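You operate a simulated robot arm through the tools that you are given. There is no shell and no other tool.

You are at the controls of a simulated robot arm. One attempt, no reset.

Task
Take the blister pack labelled "shims" from the plywood table and put it in the white tray. Take the plywood sanding block and put it on the top of the display case. Take the wax pad and put it in the club box. Put the orange dot roll on top of the spare track section. Put the wire basket on the clear patch of the building bench. Open the teal drawer, take the grey end bell carrier on the clear part of the motor bench and put it away in the inside of the teal drawer and shut the drawer again. Put the body mount on the pit bench away on the wall side of the building bench. Put the 35 resistor block from the pit bench on the set-up card and the 25 resistor block on the shelf under the pit bench. Put the pink gear on the top of the tyre bench away on the pit bench. The order is free. Set down upright: wire basket.

It is judged by the outcome, as a careful person would: the job done as asked, and still so three seconds after it is handed in. It fails if anything else is knocked over, pushed out of place, dropped, spilled or broken.

Robot
A 6-joint arm with a fingered hand on a trunk, on a base that drives. Base frame: it is fixed to the floor where the robot stands at the start and does not move with it; the origin is under the middle of the robot, x ahead of it, y to its left, z up. Readings come in mm, degrees, newtons and seconds.
With the tool pointing down near the work surface it reaches from about 140 to 840 mm from the robot's upright axis, wherever it stands. Its first joint turns from -166.0 to 166.0 degrees. Places, roughly: blister pack [250, -1750, 750]; body mount (6x17x4 cm) [-1300, -6400, 800]; clear patch of the building bench [1500, -7200, 800]; club box [1000, -2250, 750]; grey end bell carrier (4x3x4 cm) [-400, -7100, 900]; inside of the teal drawer [-700, -7000, 700]; orange dot roll (9x9x3 cm) [400, -3700, 700]; pink gear [-4250, -3750, 750]; pit bench [-2000, -5900, 800]; plywood sanding block (6x4x3 cm) [700, -1700, 800]; resistor block [-2500, -5250, 750]; set-up card [-2500, -5750, 750]; shelf under the pit bench [-2100, -6000, 300]; spare track section (36x26x8 cm) [2400, -6300, 800]; teal drawer [-700, -6900, 700]; top of the display case (87x22 cm) [-1780, 2320, 1400]; wall side of the building bench (156x20 cm) [1780, -7440, 820]; wax pad (3x3x5 cm) [1000, -1900, 800]; white tray (20x22x4 cm) [-100, -1500, 700]; wire basket (10x10x15 cm) [-400, -7300, 900]. Payload 5 kg.
The TCP is the grasp point between the finger pads, 36 mm short of the fingertips. In the tool frame z runs along the fingers and y along their closing line. Largest opening 120 mm; the body of the gripper starts 42 mm behind the TCP. The gripper is a hand of 4 fingers: y runs from the thumb to the fingers, the wrist lies at [-19, -123, -211] in the tool frame, and closing takes about 1.5 s.
Orientation is told as [roll, pitch, yaw] about the base's x, y, z axes, in that order, counted from this pose: with the fingers straight down and the wrist toward the robot, the tool's x, y and z point along [0, 1, 0], [1, 0, 0] and [0, 0, -1] of the base frame.

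Tools
- The arm moves only by the tool step_arm. Its argument "motion" is a list of rows, each an object of numbers (a shift or turn left out is 0, a gripper value left out holds the last): "dx", "dy", "dz": the shift along the tool's x, y, z in mm; "rx", "ry", "rz": the turn, a rotation vector about the tool's x, y, z in degrees; "grip": the gripper command, from -1 (shut) to 1 (fully open), values between in proportion. In form: [{"dx": .., "dy": .., "dz": .., "rx": .., "ry": .., "rz": .., "grip": ..}, ...]. A call has 1 to 20 rows; each row shifts and turns the commanded pose from where the row before left it, along the tool's axes as they then stand. Rows are played at 5 a second. More than 50 mm and 8.6 degrees between two rows, or a gripper value outside its range, and nothing of the call is played. Where a pose cannot be reached the arm comes as near as it can. A force on the tool above 40 N (or 10 N above the force at the start of the call, whichever is more), or a blocked arm, ends the call early, and 0.2 s more pass. Each finger travels about 45 mm/s and halts on what it meets, pressing with about 21 N; the grip force reading is that of the motor and also rises with nothing between the fingers. The clock runs only during rows and for 0.2 s after the last one: add rows that do not move to give the fingers time. The reply holds the time, the measured pose of the TCP, the force on the tool along the base axes, the opening and the grip force, in the units named above and with some noise, with the torque about the TCP (base axes, N m) and any sound that the robot's microphone picked up, and new pictures: "views" is both (left out), scene, wrist or none.
- Cameras (640 x 400 px; columns grow to the right, rows downward): "scene" is now at [111.6, 0.1, 1698.3]; the picture's right is [-0.01, -1.00, 0.00], its down [-0.68, 0.01, -0.73] and it looks along [0.73, -0.01, -0.68] (base axes); focal length 253 px, centre (320, 200). "wrist" rides on the gripper at [73, -101, -142] in the tool frame; the picture's right is [-0.79, 0.29, -0.54], its down [-0.56, -0.70, 0.44] and it looks along [-0.25, 0.65, 0.71] (tool axes); focal length 280 px, centre (320, 200). There is no depth. A picture from a camera that has moved, and an enlarged one, comes with that camera's place and axes in the base frame and with its lens. The place of the scene camera against the robot may be out by one fixed shift of up to 12 mm in any direction.
- raise_lower(by): slides the trunk up (or, below 0, down) by that many mm; the arm and the scene camera ride with it, the base frame stays. It gives what a move gives, with no picture.
- roll_base(legs): drives the robot by 1 to 6 legs, each [ahead, turn to the left] in mm and degrees, along the robot's own axes; the way and the turn of a leg run together, so that a leg with both is an arc; at most 1500 mm and 180 degrees a leg. The arm and the cameras ride along, it lands a little off, and it stops where it bumps. It gives what a move gives, and a new picture of the scene camera.
- preshape(shape): the hand has 4 fingers and takes this shape, open, in about a second: jaw (thumb against the fingers, like two jaws); tri (thumb and two fingers); tip (a fingertip pinch); poke (one finger out to press); point (the index stretched); flat (the hand flat); cup (the hand cupped); fist (a fist). The gripper value then closes the fingers along that shape, each until it touches; the sizes above hold for jaw. It gives what a move gives, with no picture.
- turn_head(pan, tilt): turns the head with the scene camera to pan (to the left, within 86 degrees either way) and tilt (down, from -29 to 69), counted from straight ahead of the robot. It gives what a move gives, and a new picture of the scene camera.
- inspect(camera, box): a new picture of the part [left, top, right, bottom] of that camera's present view, enlarged. No time passes.
- close_job(): hands the job in; it is judged then, once.

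Places have to be worked out from the pictures, the camera data and where the tool is seen. Open the gripper and draw the arm clear of the work before you hand the job in, unless the task says otherwise.

The tools are called after ">>>" as name(argument=value, ...) on one line, values as JSON. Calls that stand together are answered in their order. step_arm: Moves the arm, as the interface text tells. Its arguments: {"type":"object","properties":{"motion":{"type":"array"},"views":{"type":"string","enum":["both","scene","wrist","none"]}},"required":["motion"]} The other tools are called the same way: raise_lower (by) slides the trunk up or down; preshape (shape) gives the hand a shape; roll_base (legs) drives the base; turn_head (pan, tilt) turns the head that bears the scene camera; inspect (camera, box) takes an enlarged picture of a part of a camera's view; close_job () hands the job in.

At the start:

```text
clock: 0.0
ee_pos: [587.3, 99.7, 950.7]
tcp_rot: [0.0, 0.1, 0.1]
wrist_force: [0.2, 0.3, 0.4]
torque: [0.0, -0.02, 0.01]
grip_width: 119.7
grasp_force: 0.1
shape: jaw
trunk travel left (down, up): [-700.0, 140.0]
robot x, y, heading: [-1.5, -2.0, -0.1]
head pan, tilt: [-0.7, 43.2]
```

scene: 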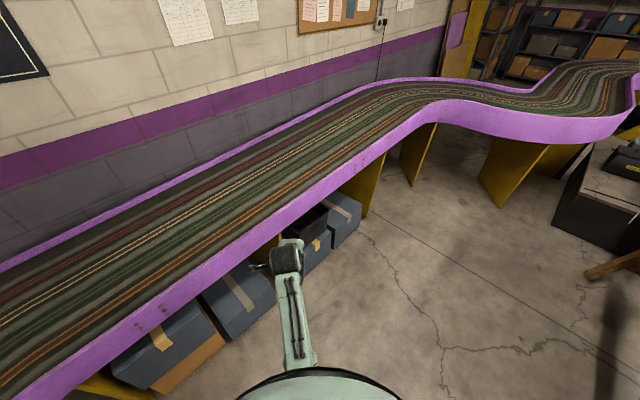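
wrist: 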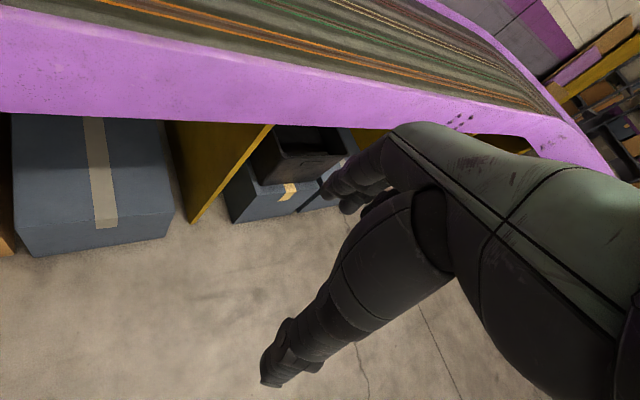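

The pictures show a slot-car track ahead of the robot; the work is to the right. I turn the head to look right first.

>>> turn_head(pan=-80, tilt=25)

>>> turn_head(pan=80, tilt=20)

```text
clock: 1.5
ee_pos: [588.2, 99.2, 949.4]
tcp_rot: [0.1, 0.0, 0.0]
wrist_force: [-0.6, -0.6, 0.1]
torque: [0.01, -0.02, -0.04]
grip_width: 119.6
grasp_force: 0.0
shape: jaw
trunk travel left (down, up): [-700.0, 140.0]
robot x, y, heading: [2.4, -0.2, 0.2]
head pan, tilt: [-80.0, 25.0]
camera scene: at [45.0, -89.6, 1726.2], right [-0.98, -0.17, 0.0], down [-0.07, 0.42, -0.91], along [0.16, -0.89, -0.42], focal length 253 px, centre (320, 200)
```

scene: 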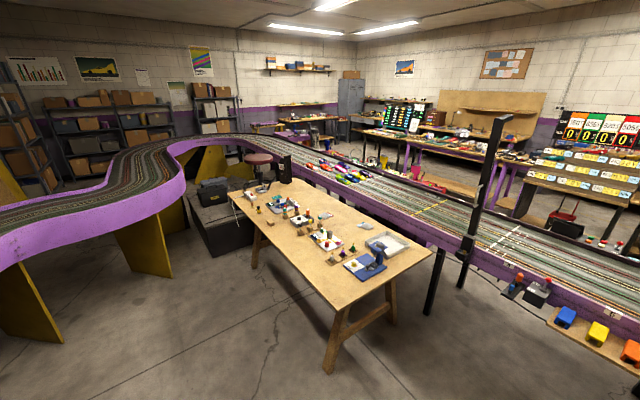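

```text
clock: 4.0
ee_pos: [586.8, 99.2, 949.3]
tcp_rot: [0.0, 0.0, 0.0]
wrist_force: [-0.4, 0.0, 0.2]
torque: [0.01, 0.01, 0.0]
grip_width: 119.6
grasp_force: 0.1
shape: jaw
trunk travel left (down, up): [-700.0, 140.0]
robot x, y, heading: [0.9, 0.6, 0.3]
head pan, tilt: [80.0, 20.0]
camera scene: at [45.1, 92.8, 1734.3], right [0.98, -0.17, 0.0], down [-0.06, -0.34, -0.94], along [0.16, 0.93, -0.34], focal length 253 px, centre (320, 200)
```

scene: 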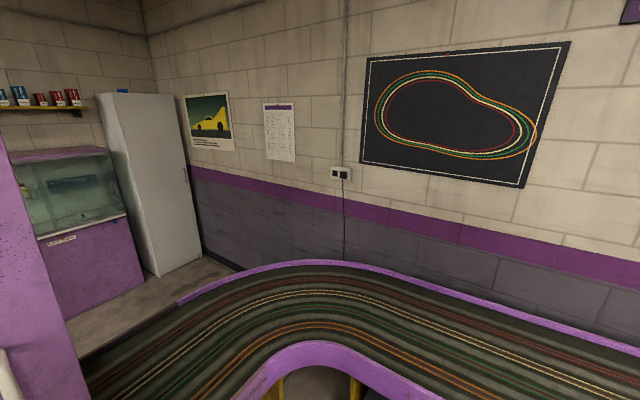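

The plywood table is to the right. I look back there and enlarge parts of the view.

>>> turn_head(pan=-80, tilt=25)

>>> inspect(camera="scene", box=[220, 150, 440, 290])

>>> inspect(camera="scene", box=[320, 60, 560, 210])

>>> inspect(camera="scene", box=[140, 40, 380, 190])

>>> inspect(camera="scene", box=[420, 150, 640, 400])

```text
clock: 6.4
ee_pos: [587.3, 99.0, 949.9]
tcp_rot: [-0.1, 0.0, 0.1]
wrist_force: [0.4, -0.4, 0.5]
torque: [-0.02, -0.04, 0.01]
grip_width: 119.6
grasp_force: 0.1
shape: jaw
trunk travel left (down, up): [-700.0, 140.0]
robot x, y, heading: [-1.9, 0.6, 0.0]
head pan, tilt: [-80.0, 25.0]
camera scene: at [44.9, -89.6, 1726.2], right [-0.98, -0.17, 0.0], down [-0.07, 0.42, -0.91], along [0.16, -0.89, -0.42], focal length 253 px, centre (320, 200)
```

scene: 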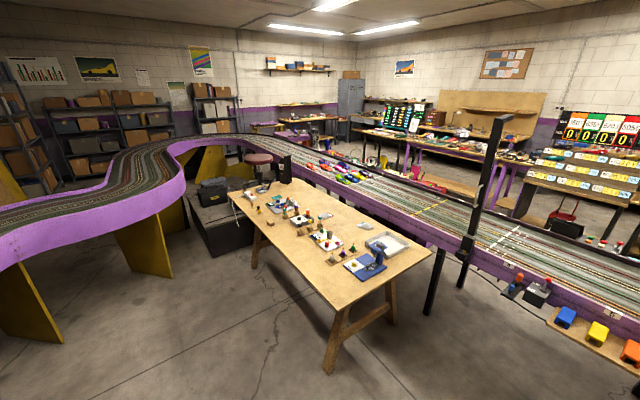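

```text
2.86 times, centred on (330, 220) of scene
camera zoom: at [44.9, -89.6, 1726.2], right [-0.98, -0.17, 0.0], down [-0.07, 0.42, -0.91], along [0.16, -0.89, -0.42], focal length 723 px, centre (291, 143)
```

zoom: 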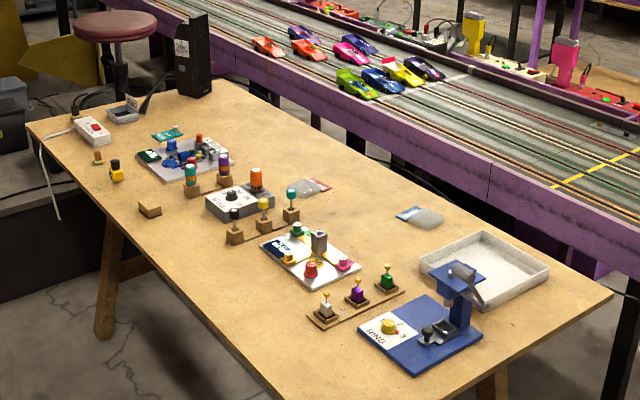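

```text
2.67 times, centred on (440, 135) of scene
camera zoom: at [44.9, -89.6, 1726.2], right [-0.98, -0.17, 0.0], down [-0.07, 0.42, -0.91], along [0.16, -0.89, -0.42], focal length 674 px, centre (0, 373)
```

zoom: 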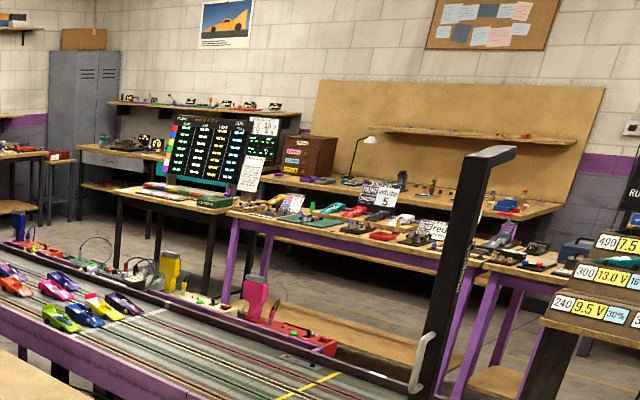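

```text
2.67 times, centred on (260, 115) of scene
camera zoom: at [44.9, -89.6, 1726.2], right [-0.98, -0.17, 0.0], down [-0.07, 0.42, -0.91], along [0.16, -0.89, -0.42], focal length 674 px, centre (480, 427)
```

zoom: 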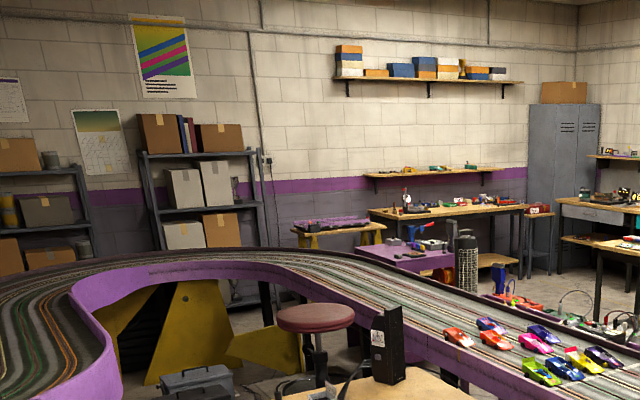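

```text
1.60 times, centred on (530, 275) of scene
camera zoom: at [44.9, -89.6, 1726.2], right [-0.98, -0.17, 0.0], down [-0.07, 0.42, -0.91], along [0.16, -0.89, -0.42], focal length 405 px, centre (-16, 80)
```

zoom: 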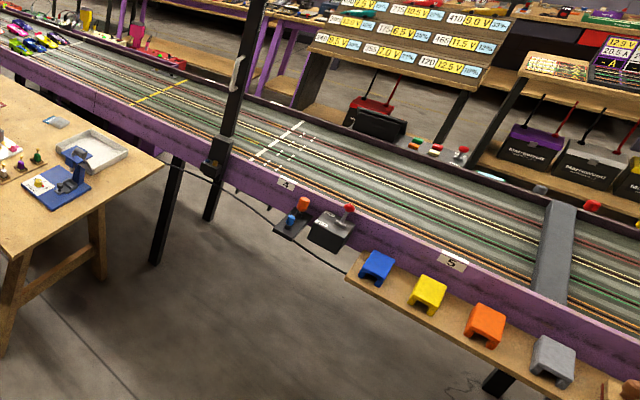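

I need to know the room behind the robot, and how to get out of the track loop. I turn the base on the spot and look.

>>> roll_base(legs=[[0, -90]])

>>> turn_head(pan=-80, tilt=20)

>>> turn_head(pan=-40, tilt=20)

>>> turn_head(pan=0, tilt=20)

```text
clock: 11.4
ee_pos: [99.8, -587.5, 949.2]
tcp_rot: [0.0, -0.1, -90.0]
wrist_force: [0.3, -0.2, 0.3]
torque: [0.03, -0.01, -0.02]
grip_width: 119.5
grasp_force: 0.0
shape: jaw
trunk travel left (down, up): [-700.0, 140.0]
robot x, y, heading: [0.4, -0.3, -90.0]
head pan, tilt: [-80.0, 25.0]
camera scene: at [-91.9, -45.0, 1726.2], right [-0.17, 0.98, 0.0], down [0.42, 0.07, -0.91], along [-0.89, -0.16, -0.42], focal length 253 px, centre (320, 200)
```

scene: 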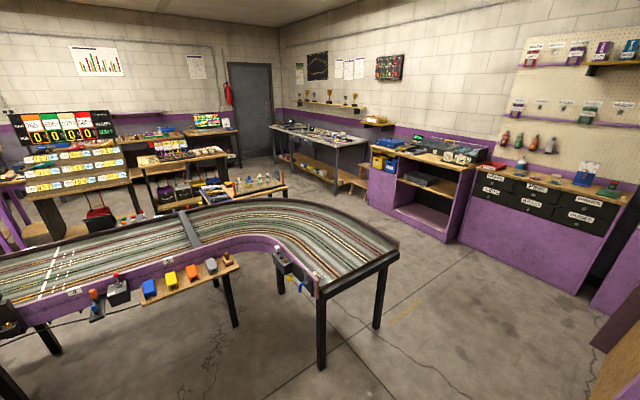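

```text
clock: 12.0
ee_pos: [99.3, -586.4, 950.0]
tcp_rot: [0.0, 0.1, -89.9]
wrist_force: [0.1, -0.3, 0.4]
torque: [0.0, 0.0, 0.0]
grip_width: 119.6
grasp_force: 0.1
shape: jaw
trunk travel left (down, up): [-700.0, 140.0]
robot x, y, heading: [1.5, -0.7, -90.1]
head pan, tilt: [-80.0, 20.0]
camera scene: at [-92.9, -45.2, 1734.3], right [-0.17, 0.98, 0.0], down [0.34, 0.06, -0.94], along [-0.93, -0.16, -0.34], focal length 253 px, centre (320, 200)
```

scene: 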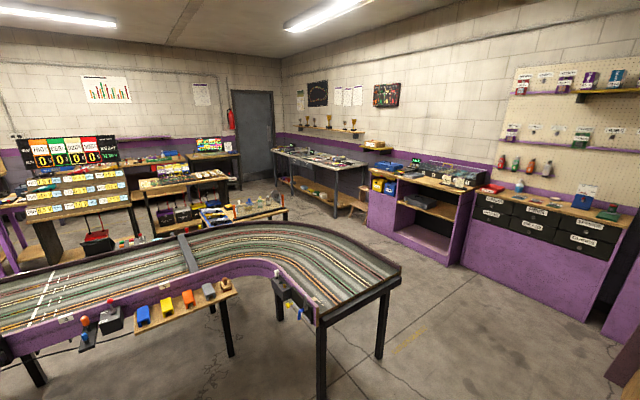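

```text
clock: 13.1
ee_pos: [99.1, -587.1, 950.0]
tcp_rot: [-0.1, 0.0, -89.9]
wrist_force: [-0.5, -0.2, 0.4]
torque: [0.02, -0.03, -0.01]
grip_width: 119.4
grasp_force: 0.1
shape: jaw
trunk travel left (down, up): [-700.0, 140.0]
robot x, y, heading: [-2.1, 0.0, -90.3]
head pan, tilt: [-40.0, 20.0]
camera scene: at [-61.0, -100.3, 1734.3], right [-0.77, 0.64, 0.0], down [0.22, 0.26, -0.94], along [-0.6, -0.72, -0.34], focal length 253 px, centre (320, 200)
```

scene: 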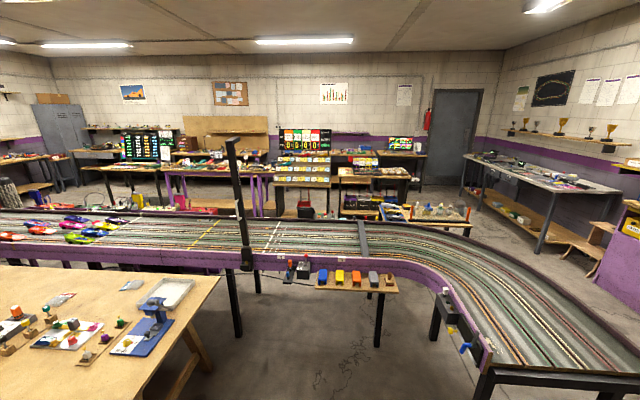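

```text
clock: 14.2
ee_pos: [99.5, -586.8, 950.3]
tcp_rot: [0.0, -0.1, -89.9]
wrist_force: [0.0, 0.8, -1.0]
torque: [-0.01, 0.0, -0.02]
grip_width: 119.6
grasp_force: 0.0
shape: jaw
trunk travel left (down, up): [-700.0, 140.0]
robot x, y, heading: [1.3, -1.2, -90.2]
head pan, tilt: [0.0, 20.0]
camera scene: at [-1.2, -122.1, 1734.3], right [-1.0, 0.0, 0.0], down [0.0, 0.34, -0.94], along [0.0, -0.94, -0.34], focal length 253 px, centre (320, 200)
```

scene: 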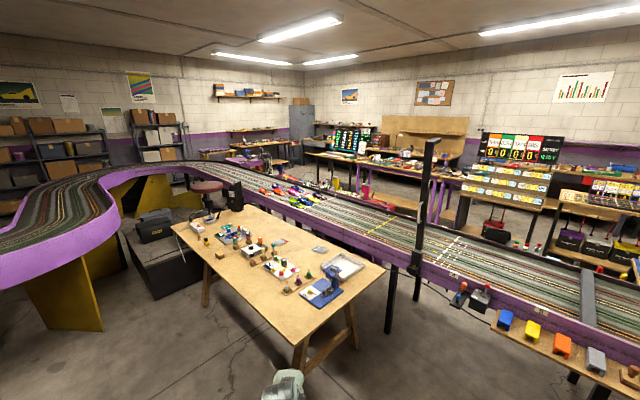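

The track ends open behind the robot at about x -1400, which looks like a way out. I turn on to face -x to see the gap.

>>> roll_base(legs=[[0, -90]])

>>> turn_head(pan=0, tilt=35)

>>> turn_head(pan=-50, tilt=30)

>>> turn_head(pan=40, tilt=25)

```text
clock: 19.1
ee_pos: [-586.1, -104.7, 950.4]
tcp_rot: [-0.1, 0.0, -179.5]
wrist_force: [0.0, 0.1, 0.1]
torque: [-0.01, -0.01, -0.02]
grip_width: 119.6
grasp_force: 0.1
shape: jaw
trunk travel left (down, up): [-700.0, 140.0]
robot x, y, heading: [0.2, -1.3, -179.4]
head pan, tilt: [0.0, 20.0]
camera scene: at [-124.4, -0.1, 1734.3], right [-0.01, 1.0, 0.0], down [0.34, 0.0, -0.94], along [-0.94, -0.01, -0.34], focal length 253 px, centre (320, 200)
```

scene: 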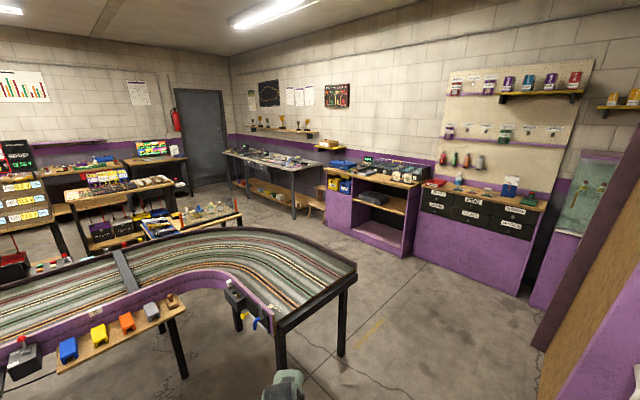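

```text
clock: 19.9
ee_pos: [-586.9, -104.9, 950.2]
tcp_rot: [-0.1, 0.0, -179.4]
wrist_force: [-0.7, -1.0, 0.2]
torque: [0.0, 0.0, 0.01]
grip_width: 119.9
grasp_force: 0.1
shape: jaw
trunk travel left (down, up): [-700.0, 140.0]
robot x, y, heading: [0.5, 0.1, -179.5]
head pan, tilt: [0.0, 35.0]
camera scene: at [-119.3, -0.1, 1710.5], right [-0.01, 1.0, 0.0], down [0.57, 0.01, -0.82], along [-0.82, -0.01, -0.57], focal length 253 px, centre (320, 200)
```

scene: 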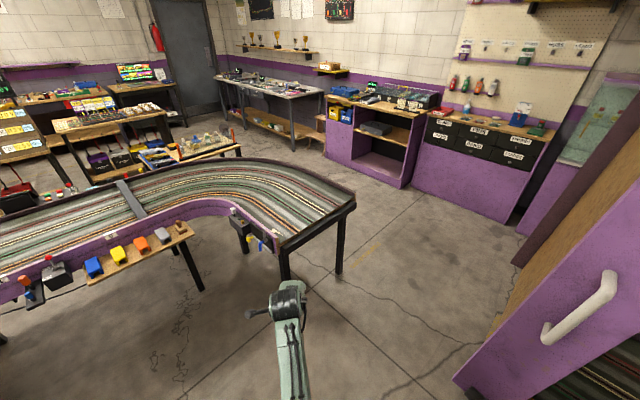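

```text
clock: 21.1
ee_pos: [-586.4, -103.6, 949.9]
tcp_rot: [0.0, 0.0, -179.5]
wrist_force: [0.3, 0.4, 0.1]
torque: [-0.02, -0.03, 0.02]
grip_width: 119.6
grasp_force: 0.1
shape: jaw
trunk travel left (down, up): [-700.0, 140.0]
robot x, y, heading: [-0.4, 1.9, -179.6]
head pan, tilt: [-50.0, 30.0]
camera scene: at [-90.1, 69.4, 1718.2], right [0.76, 0.65, 0.0], down [0.33, -0.38, -0.87], along [-0.56, 0.66, -0.5], focal length 253 px, centre (320, 200)
```

scene: 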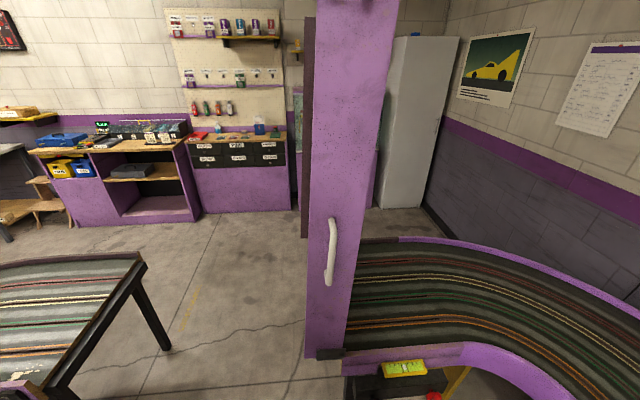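

```text
clock: 22.7
ee_pos: [-586.0, -104.6, 950.6]
tcp_rot: [0.0, 0.0, -179.5]
wrist_force: [-0.4, -0.5, 0.0]
torque: [-0.02, 0.01, 0.01]
grip_width: 119.6
grasp_force: 0.1
shape: jaw
trunk travel left (down, up): [-700.0, 140.0]
robot x, y, heading: [2.1, 1.1, -179.6]
head pan, tilt: [40.0, 25.0]
camera scene: at [-101.3, -59.1, 1726.2], right [-0.65, 0.76, 0.0], down [0.32, 0.27, -0.91], along [-0.69, -0.59, -0.42], focal length 253 px, centre (320, 200)
```

scene: 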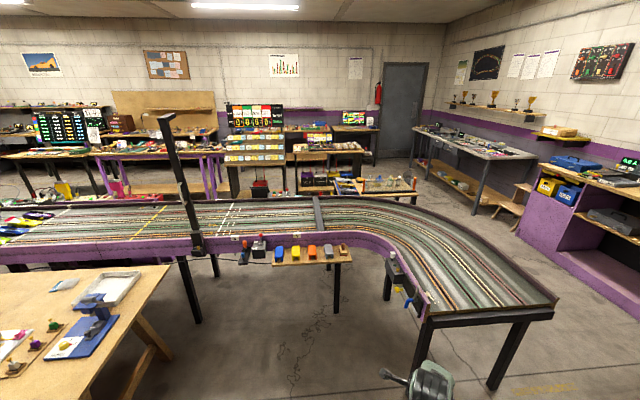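

The track's lift gate is already raised, so the way out is near (-800, 400) heading about 137°. First I do the plywood table, which stands at about 45°; I drive alongside its near long edge and look at it.

>>> roll_base(legs=[[0, 126.5], [1500, 0]])

>>> turn_head(pan=-70, tilt=35)

```text
clock: 37.1
ee_pos: [1372.4, -1559.5, 950.0]
tcp_rot: [0.0, 0.0, -50.8]
wrist_force: [-0.7, 0.0, 0.0]
torque: [0.03, 0.0, -0.01]
grip_width: 119.3
grasp_force: 0.1
shape: jaw
trunk travel left (down, up): [-700.0, 140.0]
robot x, y, heading: [920.3, -1170.9, -50.7]
head pan, tilt: [40.0, 25.0]
camera scene: at [1033.0, -1207.3, 1726.2], right [-0.19, -0.98, 0.0], down [-0.42, 0.08, -0.91], along [0.89, -0.17, -0.42], focal length 253 px, centre (320, 200)
```

scene: 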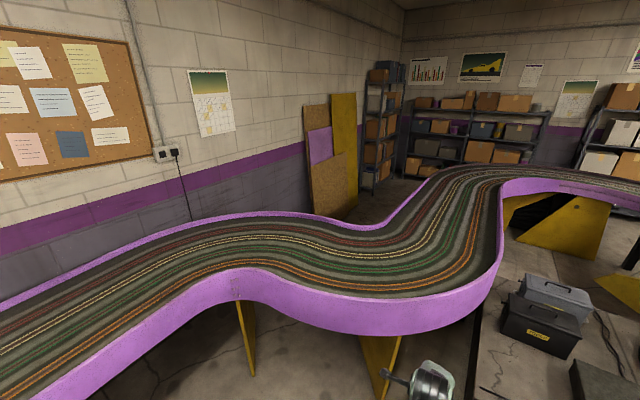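

```text
clock: 39.0
ee_pos: [1371.8, -1559.4, 949.9]
tcp_rot: [0.0, 0.0, -50.7]
wrist_force: [0.6, 0.4, -0.5]
torque: [-0.01, 0.01, 0.02]
grip_width: 119.9
grasp_force: 0.0
shape: jaw
trunk travel left (down, up): [-700.0, 140.0]
robot x, y, heading: [924.5, -1168.4, -50.8]
head pan, tilt: [-70.0, 35.0]
camera scene: at [897.5, -1265.8, 1710.5], right [-0.86, 0.51, 0.0], down [0.29, 0.49, -0.82], along [-0.42, -0.7, -0.57], focal length 253 px, centre (320, 200)
```

scene: 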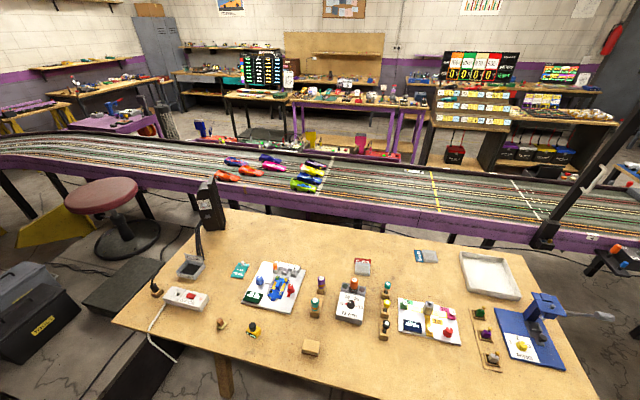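

Good view of the table. I enlarge it to read labels.

>>> inspect(camera="scene", box=[140, 240, 300, 350])

>>> inspect(camera="scene", box=[290, 240, 450, 350])

>>> inspect(camera="scene", box=[410, 235, 570, 345])

>>> inspect(camera="scene", box=[345, 250, 385, 280])

>>> inspect(camera="scene", box=[405, 240, 445, 270])

```text
3.64 times, centred on (220, 295) of scene
camera zoom: at [897.5, -1265.8, 1710.5], right [-0.86, 0.51, 0.0], down [0.29, 0.49, -0.82], along [-0.42, -0.7, -0.57], focal length 920 px, centre (684, -146)
```

zoom: 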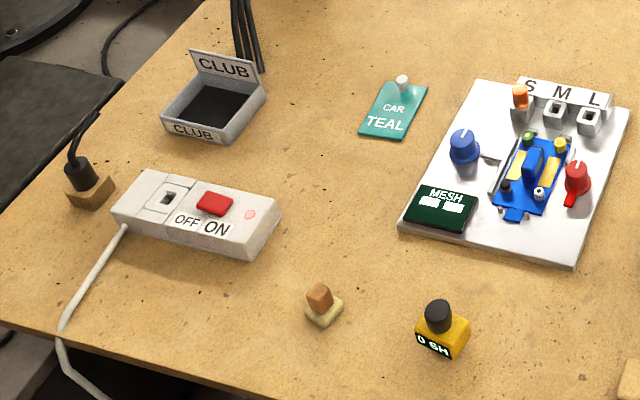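

```text
3.64 times, centred on (370, 295) of scene
camera zoom: at [897.5, -1265.8, 1710.5], right [-0.86, 0.51, 0.0], down [0.29, 0.49, -0.82], along [-0.42, -0.7, -0.57], focal length 920 px, centre (138, -146)
```

zoom: 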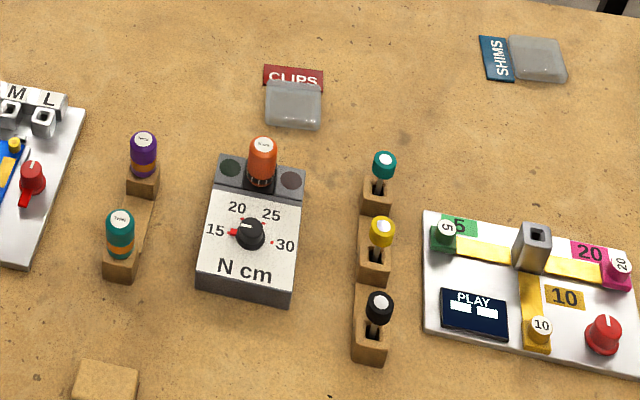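

```text
3.64 times, centred on (490, 290) of scene
camera zoom: at [897.5, -1265.8, 1710.5], right [-0.86, 0.51, 0.0], down [0.29, 0.49, -0.82], along [-0.42, -0.7, -0.57], focal length 920 px, centre (-298, -127)
```

zoom: 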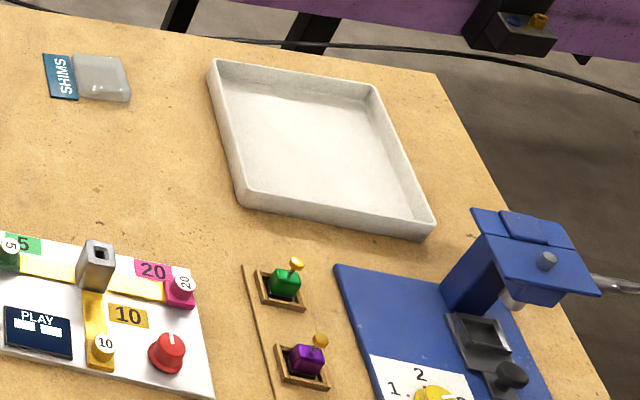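

```text
13.33 times, centred on (365, 265) of scene
camera zoom: at [897.5, -1265.8, 1710.5], right [-0.86, 0.51, 0.0], down [0.29, 0.49, -0.82], along [-0.42, -0.7, -0.57], focal length 3372 px, centre (-280, -667)
```

zoom: 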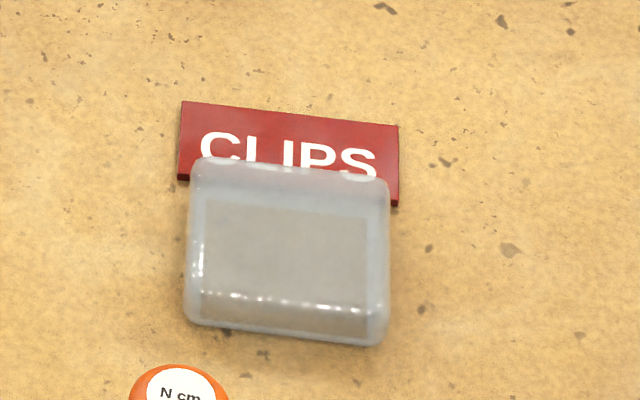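

```text
13.33 times, centred on (425, 255) of scene
camera zoom: at [897.5, -1265.8, 1710.5], right [-0.86, 0.51, 0.0], down [0.29, 0.49, -0.82], along [-0.42, -0.7, -0.57], focal length 3372 px, centre (-1080, -533)
```

zoom: 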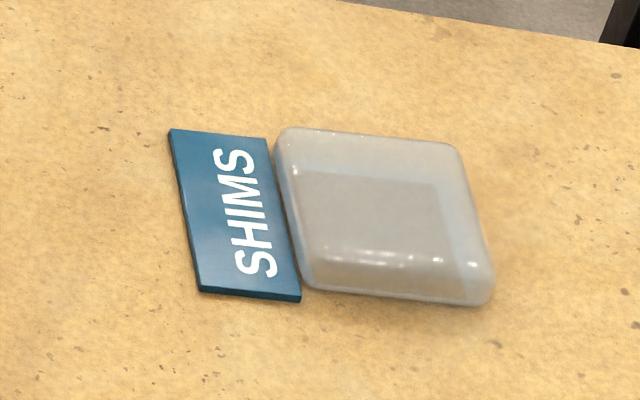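

The labels are readable: SHIMS is the pack next to the tray; the small block at left is likely the wax pad. I look down at my own base to judge its size, and zoom in on the wax-pad candidates.

>>> inspect(camera="scene", box=[205, 305, 275, 350])

>>> turn_head(pan=0, tilt=69)

>>> turn_head(pan=-80, tilt=69)

```text
8.89 times, centred on (240, 328) of scene
camera zoom: at [897.5, -1265.8, 1710.5], right [-0.86, 0.51, 0.0], down [0.29, 0.49, -0.82], along [-0.42, -0.7, -0.57], focal length 2248 px, centre (1031, -933)
```

zoom: 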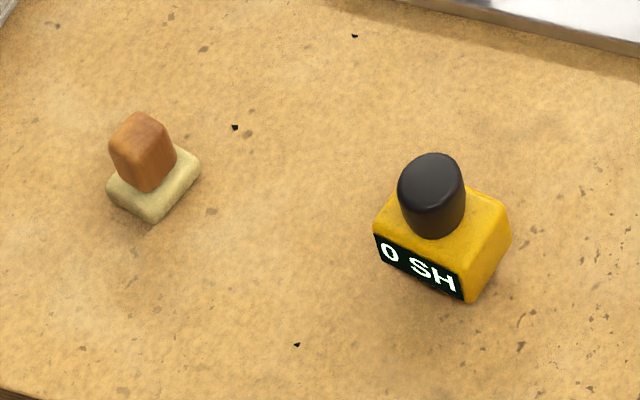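

```text
clock: 40.4
ee_pos: [1372.7, -1559.4, 949.2]
tcp_rot: [0.0, -0.1, -50.7]
wrist_force: [-1.5, -0.5, -0.7]
torque: [0.0, 0.0, 0.0]
grip_width: 119.6
grasp_force: 0.1
shape: jaw
trunk travel left (down, up): [-700.0, 140.0]
robot x, y, heading: [926.1, -1164.7, -50.5]
head pan, tilt: [0.0, 68.8]
camera scene: at [977.8, -1233.4, 1666.8], right [-0.77, -0.63, 0.0], down [-0.59, 0.72, -0.36], along [0.23, -0.28, -0.93], focal length 253 px, centre (320, 200)
```

scene: 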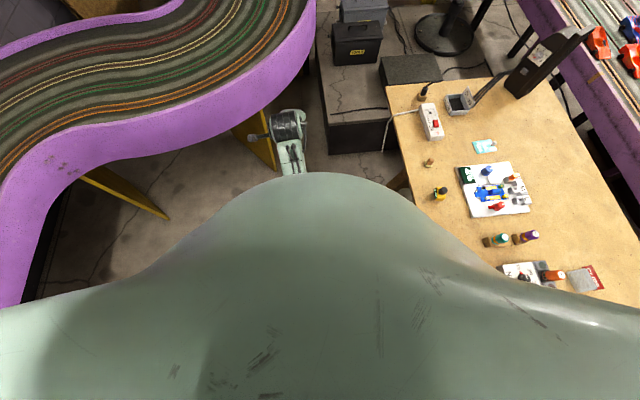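

```text
clock: 41.9
ee_pos: [1373.0, -1559.7, 949.1]
tcp_rot: [-0.1, 0.0, -50.7]
wrist_force: [0.4, 0.2, 0.2]
torque: [0.05, -0.04, -0.01]
grip_width: 119.5
grasp_force: 0.0
shape: jaw
trunk travel left (down, up): [-700.0, 140.0]
robot x, y, heading: [926.0, -1165.0, -50.5]
head pan, tilt: [-80.0, 68.8]
camera scene: at [906.0, -1232.5, 1666.8], right [-0.76, 0.65, 0.0], down [0.61, 0.71, -0.36], along [-0.24, -0.27, -0.93], focal length 253 px, centre (320, 200)
```

scene: 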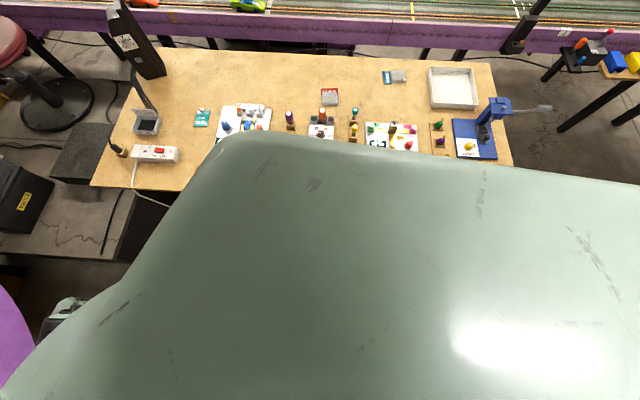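

I need to know the footprint of the base. I turn the hand about so that its camera looks back at the robot.

>>> step_arm(motion=[{"rz": 8.5}, {"rz": 8.5}, {"rz": 8.5}, {"rz": 8.5}, {"rz": 8.5}, {"rz": 8.5}, {"rz": 8.5}, {"rz": 8.5}, {"rz": 8.5}, {"rz": 8.5}, {"rz": 8.5}, {"rz": 8.5}, {"rz": 8.5}, {"rz": 8.5}, {"rz": 8.5}, {"rz": 8.5}], views="wrist")

```text
clock: 45.3
ee_pos: [1396.2, -1609.2, 883.2]
tcp_rot: [0.0, 0.0, 173.1]
wrist_force: [0.1, -0.1, -0.5]
torque: [0.0, -0.02, 0.01]
grip_width: 119.7
grasp_force: 0.1
shape: jaw
out of reach, approached as far as the arm can: row 9, 10, 11, 12, 13, 14
trunk travel left (down, up): [-700.0, 140.0]
robot x, y, heading: [923.3, -1171.0, -50.5]
head pan, tilt: [-80.0, 68.8]
camera wrist: at [1488.5, -1694.1, 1025.0], right [-0.19, 0.82, 0.54], down [0.76, 0.47, -0.44], along [-0.62, 0.33, -0.71], focal length 280 px, centre (320, 200)
```

wrist: 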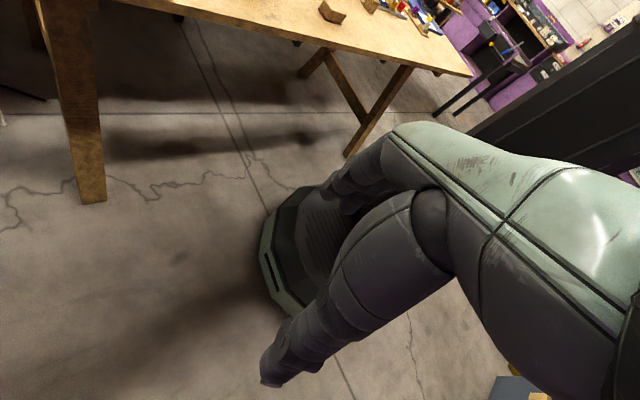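

The base is low and about 270 mm in radius, so it can pass under tabletops; I also want to see the trunk's thickness. I bring the hand in and tilt it up to look at the torso.

>>> step_arm(motion=[{"dy": 27, "dx": -19.5}, {"dy": 27, "dx": -19.5}, {"dy": 27, "dx": -19.5}, {"dy": 27, "dx": -19.5}, {"dy": 27, "dx": -19.5}, {"dy": 27, "dx": -19.5}, {"rx": -8}, {"rx": -8}, {"rx": -8}, {"rx": -8}, {"rx": -8}], views="wrist")

```text
clock: 47.7
ee_pos: [1283.5, -1488.6, 816.4]
tcp_rot: [0.0, -27.9, 173.3]
wrist_force: [-0.8, -0.2, -0.4]
torque: [-0.02, 0.0, 0.0]
grip_width: 119.9
grasp_force: 0.1
shape: jaw
out of reach, approached as far as the arm can: row 1, 2, 3, 4, 5, 6, 8, 9, 10, 11
trunk travel left (down, up): [-700.0, 140.0]
robot x, y, heading: [920.9, -1171.8, -50.8]
head pan, tilt: [-80.0, 68.8]
camera wrist: at [1429.9, -1579.1, 896.4], right [0.09, 0.78, 0.61], down [0.47, 0.51, -0.72], along [-0.88, 0.36, -0.33], focal length 280 px, centre (320, 200)
```

wrist: 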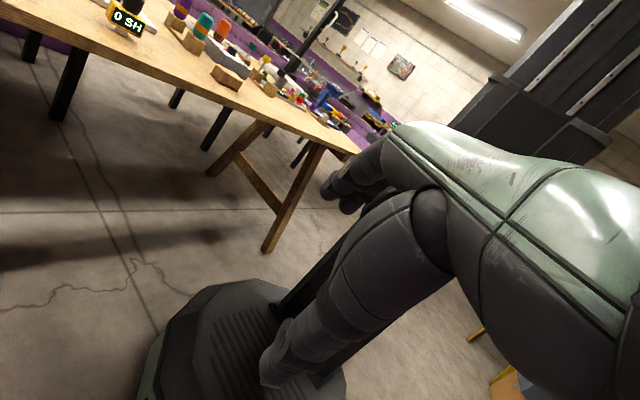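

The mast is slim (about 100 mm half width), so I can stand about 170 mm from a table edge with the base under it. I restore the hand's heading and raise it.

>>> step_arm(motion=[{"rx": 8}, {"rx": 8}, {"rx": 8}, {"rx": 4, "dz": -20}, {"dz": -30, "rz": -8.5}, {"dz": -30, "rz": -8.5}, {"dz": -30, "rz": -8.5}, {"dz": -30, "rz": -8.5}, {"rz": -8.5}, {"rz": -8.5}, {"rz": -8.5}, {"rz": -8.5}, {"rz": -8.5}, {"rz": -8.5}, {"rz": -8.5}, {"rz": -8.5}, {"rz": -8.5}, {"rz": -8.5}, {"rz": -8.5}, {"rz": -8.5}], views="none")

```text
clock: 51.9
ee_pos: [1557.4, -1626.6, 738.2]
tcp_rot: [0.1, 0.0, -50.7]
wrist_force: [0.1, 0.1, 0.1]
torque: [-0.01, 0.01, -0.01]
grip_width: 120.0
grasp_force: 0.1
shape: jaw
out of reach, approached as far as the arm can: row 1, 2, 3, 4, 5, 6, 7, 8, 9, 10, 11, 12, 13, 14, 15, 16, 17, 18, 19, 20
trunk travel left (down, up): [-700.0, 140.0]
robot x, y, heading: [922.5, -1168.7, -50.5]
head pan, tilt: [-80.0, 68.8]
```

The arm ended lower and farther than I meant; I lift it and draw it back, checking the picture.

>>> step_arm(motion=[{"dz": -50}, {"dz": -50}, {"dz": -50}, {"dz": -50}, {"dz": -50}, {"dz": -50}], views="wrist")

```text
clock: 53.3
ee_pos: [1666.1, -1694.1, 969.8]
tcp_rot: [0.0, 0.0, -50.6]
wrist_force: [-0.8, 0.1, -0.6]
torque: [-0.01, -0.02, 0.04]
grip_width: 120.2
grasp_force: 0.0
shape: jaw
out of reach, approached as far as the arm can: row 1, 2, 3, 4, 5, 6
trunk travel left (down, up): [-700.0, 140.0]
robot x, y, heading: [923.8, -1167.8, -50.6]
head pan, tilt: [-80.0, 68.8]
camera wrist: at [1657.8, -1569.3, 1112.3], right [-0.43, -0.72, 0.54], down [-0.88, 0.19, -0.44], along [0.22, -0.66, -0.71], focal length 280 px, centre (320, 200)
```

wrist: 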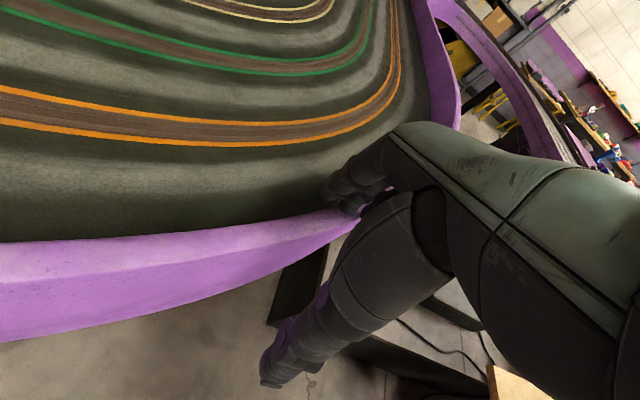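

I draw the hand back toward the robot.

>>> step_arm(motion=[{"dy": -50, "dz": -10}, {"dy": -50, "dz": -10}, {"dy": -50, "dz": -10}, {"dy": -50}, {"dy": -50}, {"dy": -50}, {"dy": -50}, {"dy": -50}], views="none")

```text
refused: row 1 steps farther than a row can; nothing moved
```

>>> step_arm(motion=[{"dy": -48, "dz": -10}, {"dy": -48, "dz": -10}, {"dy": -48, "dz": -10}, {"dy": -50}, {"dy": -50}, {"dy": -50}, {"dy": -50}, {"dy": -50}], views="none")

```text
clock: 55.1
ee_pos: [1706.9, -1552.7, 901.2]
tcp_rot: [0.7, -1.8, -51.0]
wrist_force: [-8.8, 0.0, 35.0]
torque: [-2.3, -1.13, -0.6]
grip_width: 119.4
grasp_force: 0.1
shape: jaw
out of reach, approached as far as the arm can: row 1, 2, 3, 4, 5, 6, 7, 8
trunk travel left (down, up): [-700.0, 140.0]
robot x, y, heading: [927.6, -1167.4, -51.0]
head pan, tilt: [-80.0, 68.8]
stopped in row 8: the force on the tool passed its limit at 46 N (the readings are from after the stop); the commanded pose is now the measured one
```

The hand touched the track rail; the commanded pose is now reset to the measured one. I lift straight up a little.

>>> step_arm(motion=[{"dz": -30}, {"dz": -30, "dy": -20}, {"dz": -30, "dy": -30}], views="both")

```text
clock: 55.9
ee_pos: [1738.1, -1531.6, 953.0]
tcp_rot: [0.2, -0.8, -51.1]
wrist_force: [0.1, 0.3, -0.2]
torque: [-0.01, -0.05, 0.01]
grip_width: 120.2
grasp_force: 0.0
shape: jaw
out of reach, approached as far as the arm can: row 1, 2, 3
trunk travel left (down, up): [-700.0, 140.0]
robot x, y, heading: [922.4, -1168.7, -50.8]
head pan, tilt: [-80.0, 68.8]
camera scene: at [905.7, -1231.7, 1666.7], right [-0.76, 0.65, 0.0], down [0.61, 0.7, -0.36], along [-0.24, -0.27, -0.93], focal length 253 px, centre (320, 200)
camera wrist: at [1728.0, -1406.8, 1093.7], right [-0.44, -0.72, 0.54], down [-0.87, 0.19, -0.45], along [0.22, -0.67, -0.71], focal length 280 px, centre (320, 200)
```

scene: 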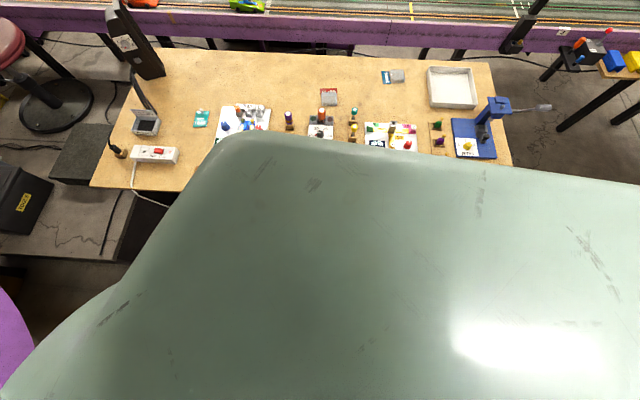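
wrist: 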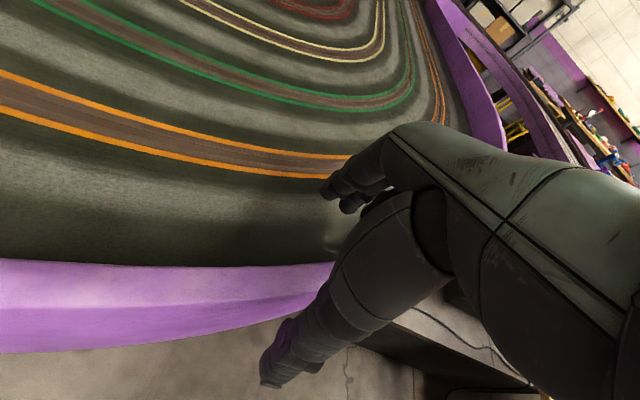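

I pull the hand straight in toward the robot axis.

>>> step_arm(motion=[{"dy": -42, "dx": -21}, {"dy": -42, "dx": -21}, {"dy": -42, "dx": -21}, {"dy": -42, "dx": -21}, {"dy": -42, "dx": -21}], views="none")

```text
clock: 57.0
ee_pos: [1728.2, -1503.2, 901.5]
tcp_rot: [1.3, -2.7, -50.8]
wrist_force: [-11.4, 2.0, 34.2]
torque: [-2.19, -0.92, -0.69]
grip_width: 118.4
grasp_force: 0.1
shape: jaw
out of reach, approached as far as the arm can: row 1, 2, 3, 4, 5
trunk travel left (down, up): [-700.0, 140.0]
robot x, y, heading: [924.2, -1168.0, -51.1]
head pan, tilt: [-80.0, 68.8]
stopped in row 5: the force on the tool passed its limit at 50 N (the readings are from after the stop); the commanded pose is now the measured one
```

The arm seems to sit against a joint limit from the earlier hand turn. I lift the whole trunk first so nothing is touched.

>>> raise_lower(by=140)

>>> step_arm(motion=[{"dy": -10}], views="wrist")

```text
clock: 58.7
ee_pos: [1725.6, -1501.0, 1031.7]
tcp_rot: [0.8, -2.0, -50.8]
wrist_force: [0.3, 0.4, 0.2]
torque: [0.04, -0.02, -0.01]
grip_width: 119.8
grasp_force: 0.1
shape: jaw
trunk travel left (down, up): [-840.0, 0.0]
robot x, y, heading: [924.8, -1167.4, -51.0]
head pan, tilt: [-80.0, 68.8]
```

```text
clock: 59.1
ee_pos: [1723.4, -1493.9, 1028.7]
tcp_rot: [0.7, -1.9, -50.8]
wrist_force: [0.5, 0.2, 0.6]
torque: [-0.05, -0.01, 0.04]
grip_width: 120.0
grasp_force: 0.1
shape: jaw
out of reach, approached as far as the arm can: row 1
trunk travel left (down, up): [-840.0, 0.0]
robot x, y, heading: [922.8, -1169.0, -51.0]
head pan, tilt: [-80.0, 68.8]
camera wrist: at [1711.7, -1368.3, 1168.7], right [-0.45, -0.71, 0.54], down [-0.86, 0.18, -0.47], along [0.24, -0.68, -0.69], focal length 280 px, centre (320, 200)
```

wrist: 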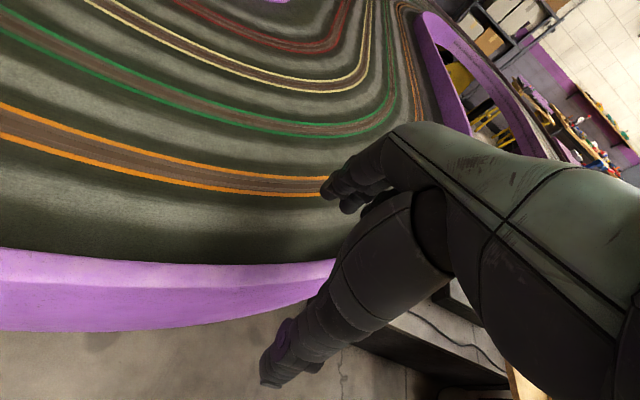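

I look at the arm itself with the head camera.

>>> turn_head(pan=35, tilt=45)

```text
clock: 61.0
ee_pos: [1724.0, -1493.7, 1028.1]
tcp_rot: [0.7, -1.9, -50.9]
wrist_force: [-0.6, -0.1, -0.3]
torque: [0.02, 0.0, 0.02]
grip_width: 120.0
grasp_force: 0.1
shape: jaw
trunk travel left (down, up): [-840.0, 0.0]
robot x, y, heading: [926.8, -1169.2, -51.0]
head pan, tilt: [35.0, 45.0]
camera scene: at [1020.8, -1212.5, 1835.6], right [-0.27, -0.96, 0.0], down [-0.68, 0.19, -0.71], along [0.68, -0.19, -0.71], focal length 253 px, centre (320, 200)
```

scene: 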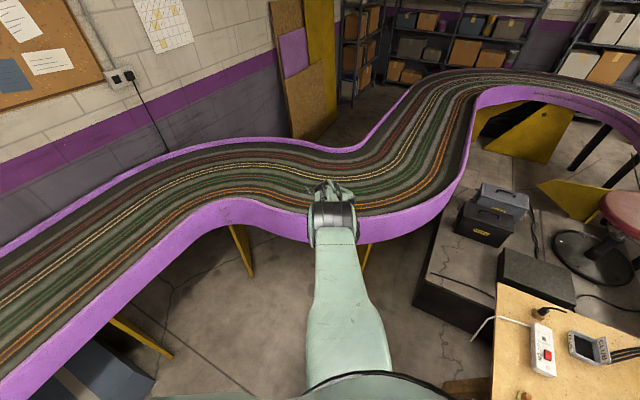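

The arm looks straight out with the hand yawed off its line. I turn the hand into the arm's line and see whether it becomes free.

>>> step_arm(motion=[{"rz": -8}, {"rz": -8}, {"rz": -8}], views="none")

>>> step_arm(motion=[{"rx": -8}, {"rx": -8}, {"rx": -8}], views="none")

```text
clock: 61.8
ee_pos: [1733.5, -1497.3, 1025.3]
tcp_rot: [0.0, -2.1, -26.8]
wrist_force: [0.4, 0.7, 0.2]
torque: [0.02, 0.03, 0.01]
grip_width: 120.2
grasp_force: 0.1
shape: jaw
out of reach, approached as far as the arm can: row 1, 2
trunk travel left (down, up): [-840.0, 0.0]
robot x, y, heading: [927.4, -1169.6, -51.0]
head pan, tilt: [35.0, 45.0]
```

```text
clock: 62.6
ee_pos: [1751.3, -1510.6, 1012.1]
tcp_rot: [0.3, -20.2, -28.9]
wrist_force: [1.4, 0.0, 1.6]
torque: [-0.03, 0.03, 0.07]
grip_width: 119.9
grasp_force: 0.1
shape: jaw
out of reach, approached as far as the arm can: row 1, 2, 3
trunk travel left (down, up): [-840.0, 0.0]
robot x, y, heading: [925.4, -1166.5, -50.7]
head pan, tilt: [35.0, 45.0]
```

Aligned with the arm the pose was in reach. I undo the pitch and pull in along that line.

>>> step_arm(motion=[{"rx": 8}, {"rx": 8}, {"rx": 6}], views="none")

>>> step_arm(motion=[{"dy": -20}, {"dy": -20}, {"dy": -20}], views="none")

```text
clock: 63.4
ee_pos: [1735.2, -1501.2, 1025.2]
tcp_rot: [-1.7, -2.7, -29.6]
wrist_force: [-0.2, 0.1, -0.7]
torque: [0.0, -0.02, 0.0]
grip_width: 119.9
grasp_force: 0.0
shape: jaw
out of reach, approached as far as the arm can: row 1, 2, 3
trunk travel left (down, up): [-840.0, 0.0]
robot x, y, heading: [926.0, -1170.8, -50.7]
head pan, tilt: [35.0, 45.0]
```

```text
clock: 64.2
ee_pos: [1724.9, -1484.1, 998.7]
tcp_rot: [-1.7, -2.7, -29.6]
wrist_force: [-0.7, -0.3, -0.2]
torque: [0.03, -0.02, -0.04]
grip_width: 120.1
grasp_force: 0.1
shape: jaw
out of reach, approached as far as the arm can: row 1, 2, 3
trunk travel left (down, up): [-840.0, 0.0]
robot x, y, heading: [926.9, -1170.4, -50.8]
head pan, tilt: [35.0, 45.0]
```

I look closer at the arm's shape.

>>> turn_head(pan=30, tilt=65)

>>> inspect(camera="scene", box=[200, 0, 480, 250])

```text
clock: 65.1
ee_pos: [1723.8, -1486.0, 1000.8]
tcp_rot: [-1.7, -2.7, -29.6]
wrist_force: [0.3, -0.1, -1.4]
torque: [0.03, -0.02, -0.02]
grip_width: 120.3
grasp_force: 0.1
shape: jaw
trunk travel left (down, up): [-840.0, 0.0]
robot x, y, heading: [926.6, -1169.2, -50.7]
head pan, tilt: [30.0, 65.0]
camera scene: at [999.3, -1211.8, 1810.6], right [-0.36, -0.93, 0.0], down [-0.85, 0.32, -0.42], along [0.4, -0.15, -0.91], focal length 253 px, centre (320, 200)
```

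scene: 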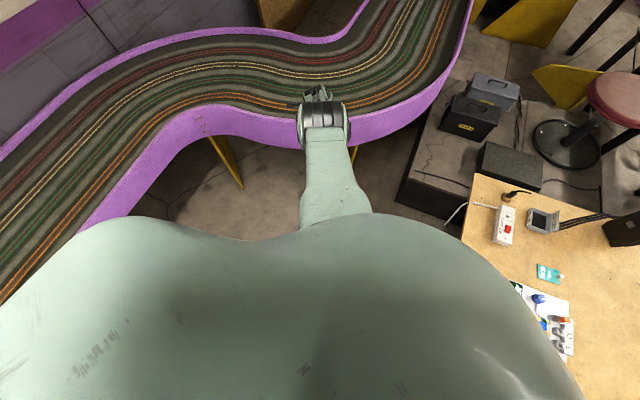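

```text
1.60 times, centred on (340, 125) of scene
camera zoom: at [999.3, -1211.8, 1810.6], right [-0.36, -0.93, 0.0], down [-0.85, 0.32, -0.42], along [0.4, -0.15, -0.91], focal length 405 px, centre (288, 320)
```

zoom: 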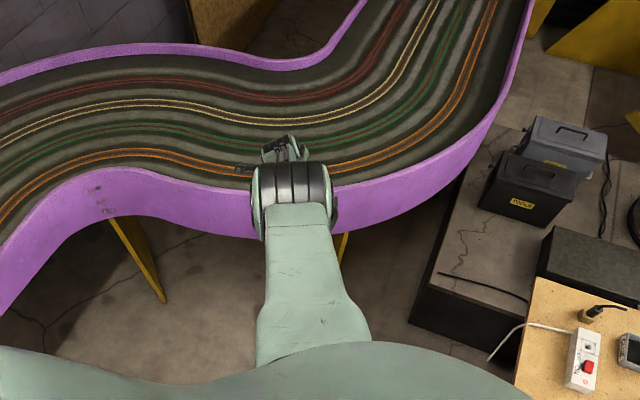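

I test pitching the fingers the other way, toward the robot, to find which joint binds.

>>> step_arm(motion=[{"rx": 8}, {"rx": 8}, {"rx": 8}], views="none")

>>> step_arm(motion=[{"rx": -8, "dy": -40}, {"rx": -8, "dy": -40}, {"rx": -8, "dy": -40}, {"rx": -8, "dy": -40}, {"rx": -8, "dy": -40}], views="none")

```text
clock: 65.9
ee_pos: [1677.1, -1465.0, 1022.7]
tcp_rot: [-1.8, 17.4, -30.2]
wrist_force: [0.5, 0.1, 0.4]
torque: [-0.06, -0.01, -0.05]
grip_width: 119.8
grasp_force: 0.0
shape: jaw
out of reach, approached as far as the arm can: row 1, 2, 3
trunk travel left (down, up): [-840.0, 0.0]
robot x, y, heading: [924.2, -1169.0, -51.1]
head pan, tilt: [30.0, 65.0]
```

```text
clock: 67.1
ee_pos: [1686.4, -1402.0, 893.6]
tcp_rot: [2.6, -18.4, -34.9]
wrist_force: [0.7, -1.1, 3.3]
torque: [0.03, -0.03, 0.02]
grip_width: 119.9
grasp_force: 0.1
shape: jaw
out of reach, approached as far as the arm can: row 1, 2, 3, 4, 5
trunk travel left (down, up): [-840.0, 0.0]
robot x, y, heading: [925.0, -1167.2, -50.9]
head pan, tilt: [30.0, 65.0]
```

Pitch is free but the arm stays straight. I level the hand, align it with the arm and pull in by bigger steps.

>>> step_arm(motion=[{"rx": 8}, {"rx": 8}, {"rz": -8}, {"rz": -8}, {"dy": -50}, {"dy": -50}, {"dy": -50}, {"dy": -50}, {}, {}, {}], views="wrist")

```text
clock: 68.4
ee_pos: [1681.4, -1399.0, 896.4]
tcp_rot: [-3.2, -8.6, -13.5]
wrist_force: [-17.8, 3.8, 39.5]
torque: [-0.68, -2.45, -0.02]
grip_width: 118.8
grasp_force: 0.0
shape: jaw
out of reach, approached as far as the arm can: row 2, 5, 6
trunk travel left (down, up): [-840.0, 0.0]
robot x, y, heading: [922.9, -1170.0, -50.7]
head pan, tilt: [30.0, 65.0]
stopped in row 6: the force on the tool passed its limit at 43 N (the readings are from after the stop); the commanded pose is now the measured one
camera wrist: at [1582.4, -1292.8, 1017.3], right [0.02, -0.78, 0.62], down [-0.75, -0.42, -0.51], along [0.66, -0.46, -0.59], focal length 280 px, centre (320, 200)
```

wrist: 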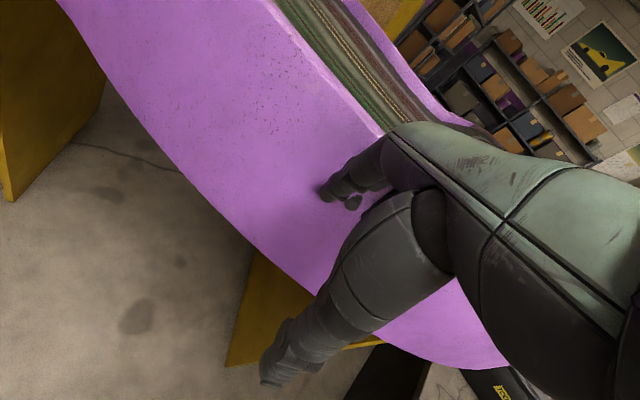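

The hand straddles the track rail. Commanded pose is reset; I go straight up in small steps.

>>> step_arm(motion=[{"dz": -20}, {"dz": -20}, {"dz": -20}, {"dz": -20}, {"dz": -20}, {"dz": -20}], views="none")

```text
clock: 69.8
ee_pos: [1729.7, -1404.1, 955.7]
tcp_rot: [-3.3, -7.6, -13.6]
wrist_force: [-0.5, 0.1, -0.1]
torque: [0.02, -0.03, 0.04]
grip_width: 119.7
grasp_force: 0.0
shape: jaw
out of reach, approached as far as the arm can: row 1, 2, 3, 4, 5, 6
trunk travel left (down, up): [-840.0, 0.0]
robot x, y, heading: [927.2, -1168.5, -51.0]
head pan, tilt: [30.0, 65.0]
```

Readings fit a straight, locked elbow on a sphere about the shoulder (z 1444). Pitching the fingers far toward the robot should make the elbow bend; I try that.

>>> step_arm(motion=[{"rx": 8}, {"rx": 8}, {"rx": 8}, {"rx": 8}, {"rx": 8}, {"rx": 8}, {"rx": 8}, {}, {}], views="none")

```text
clock: 71.8
ee_pos: [1569.5, -1361.3, 1027.3]
tcp_rot: [-4.9, 48.5, -17.7]
wrist_force: [0.6, -0.5, 0.1]
torque: [-0.01, 0.01, -0.02]
grip_width: 120.0
grasp_force: 0.1
shape: jaw
out of reach, approached as far as the arm can: row 1, 2, 3, 4, 5, 6, 7
trunk travel left (down, up): [-840.0, 0.0]
robot x, y, heading: [922.6, -1165.8, -50.9]
head pan, tilt: [30.0, 65.0]
```

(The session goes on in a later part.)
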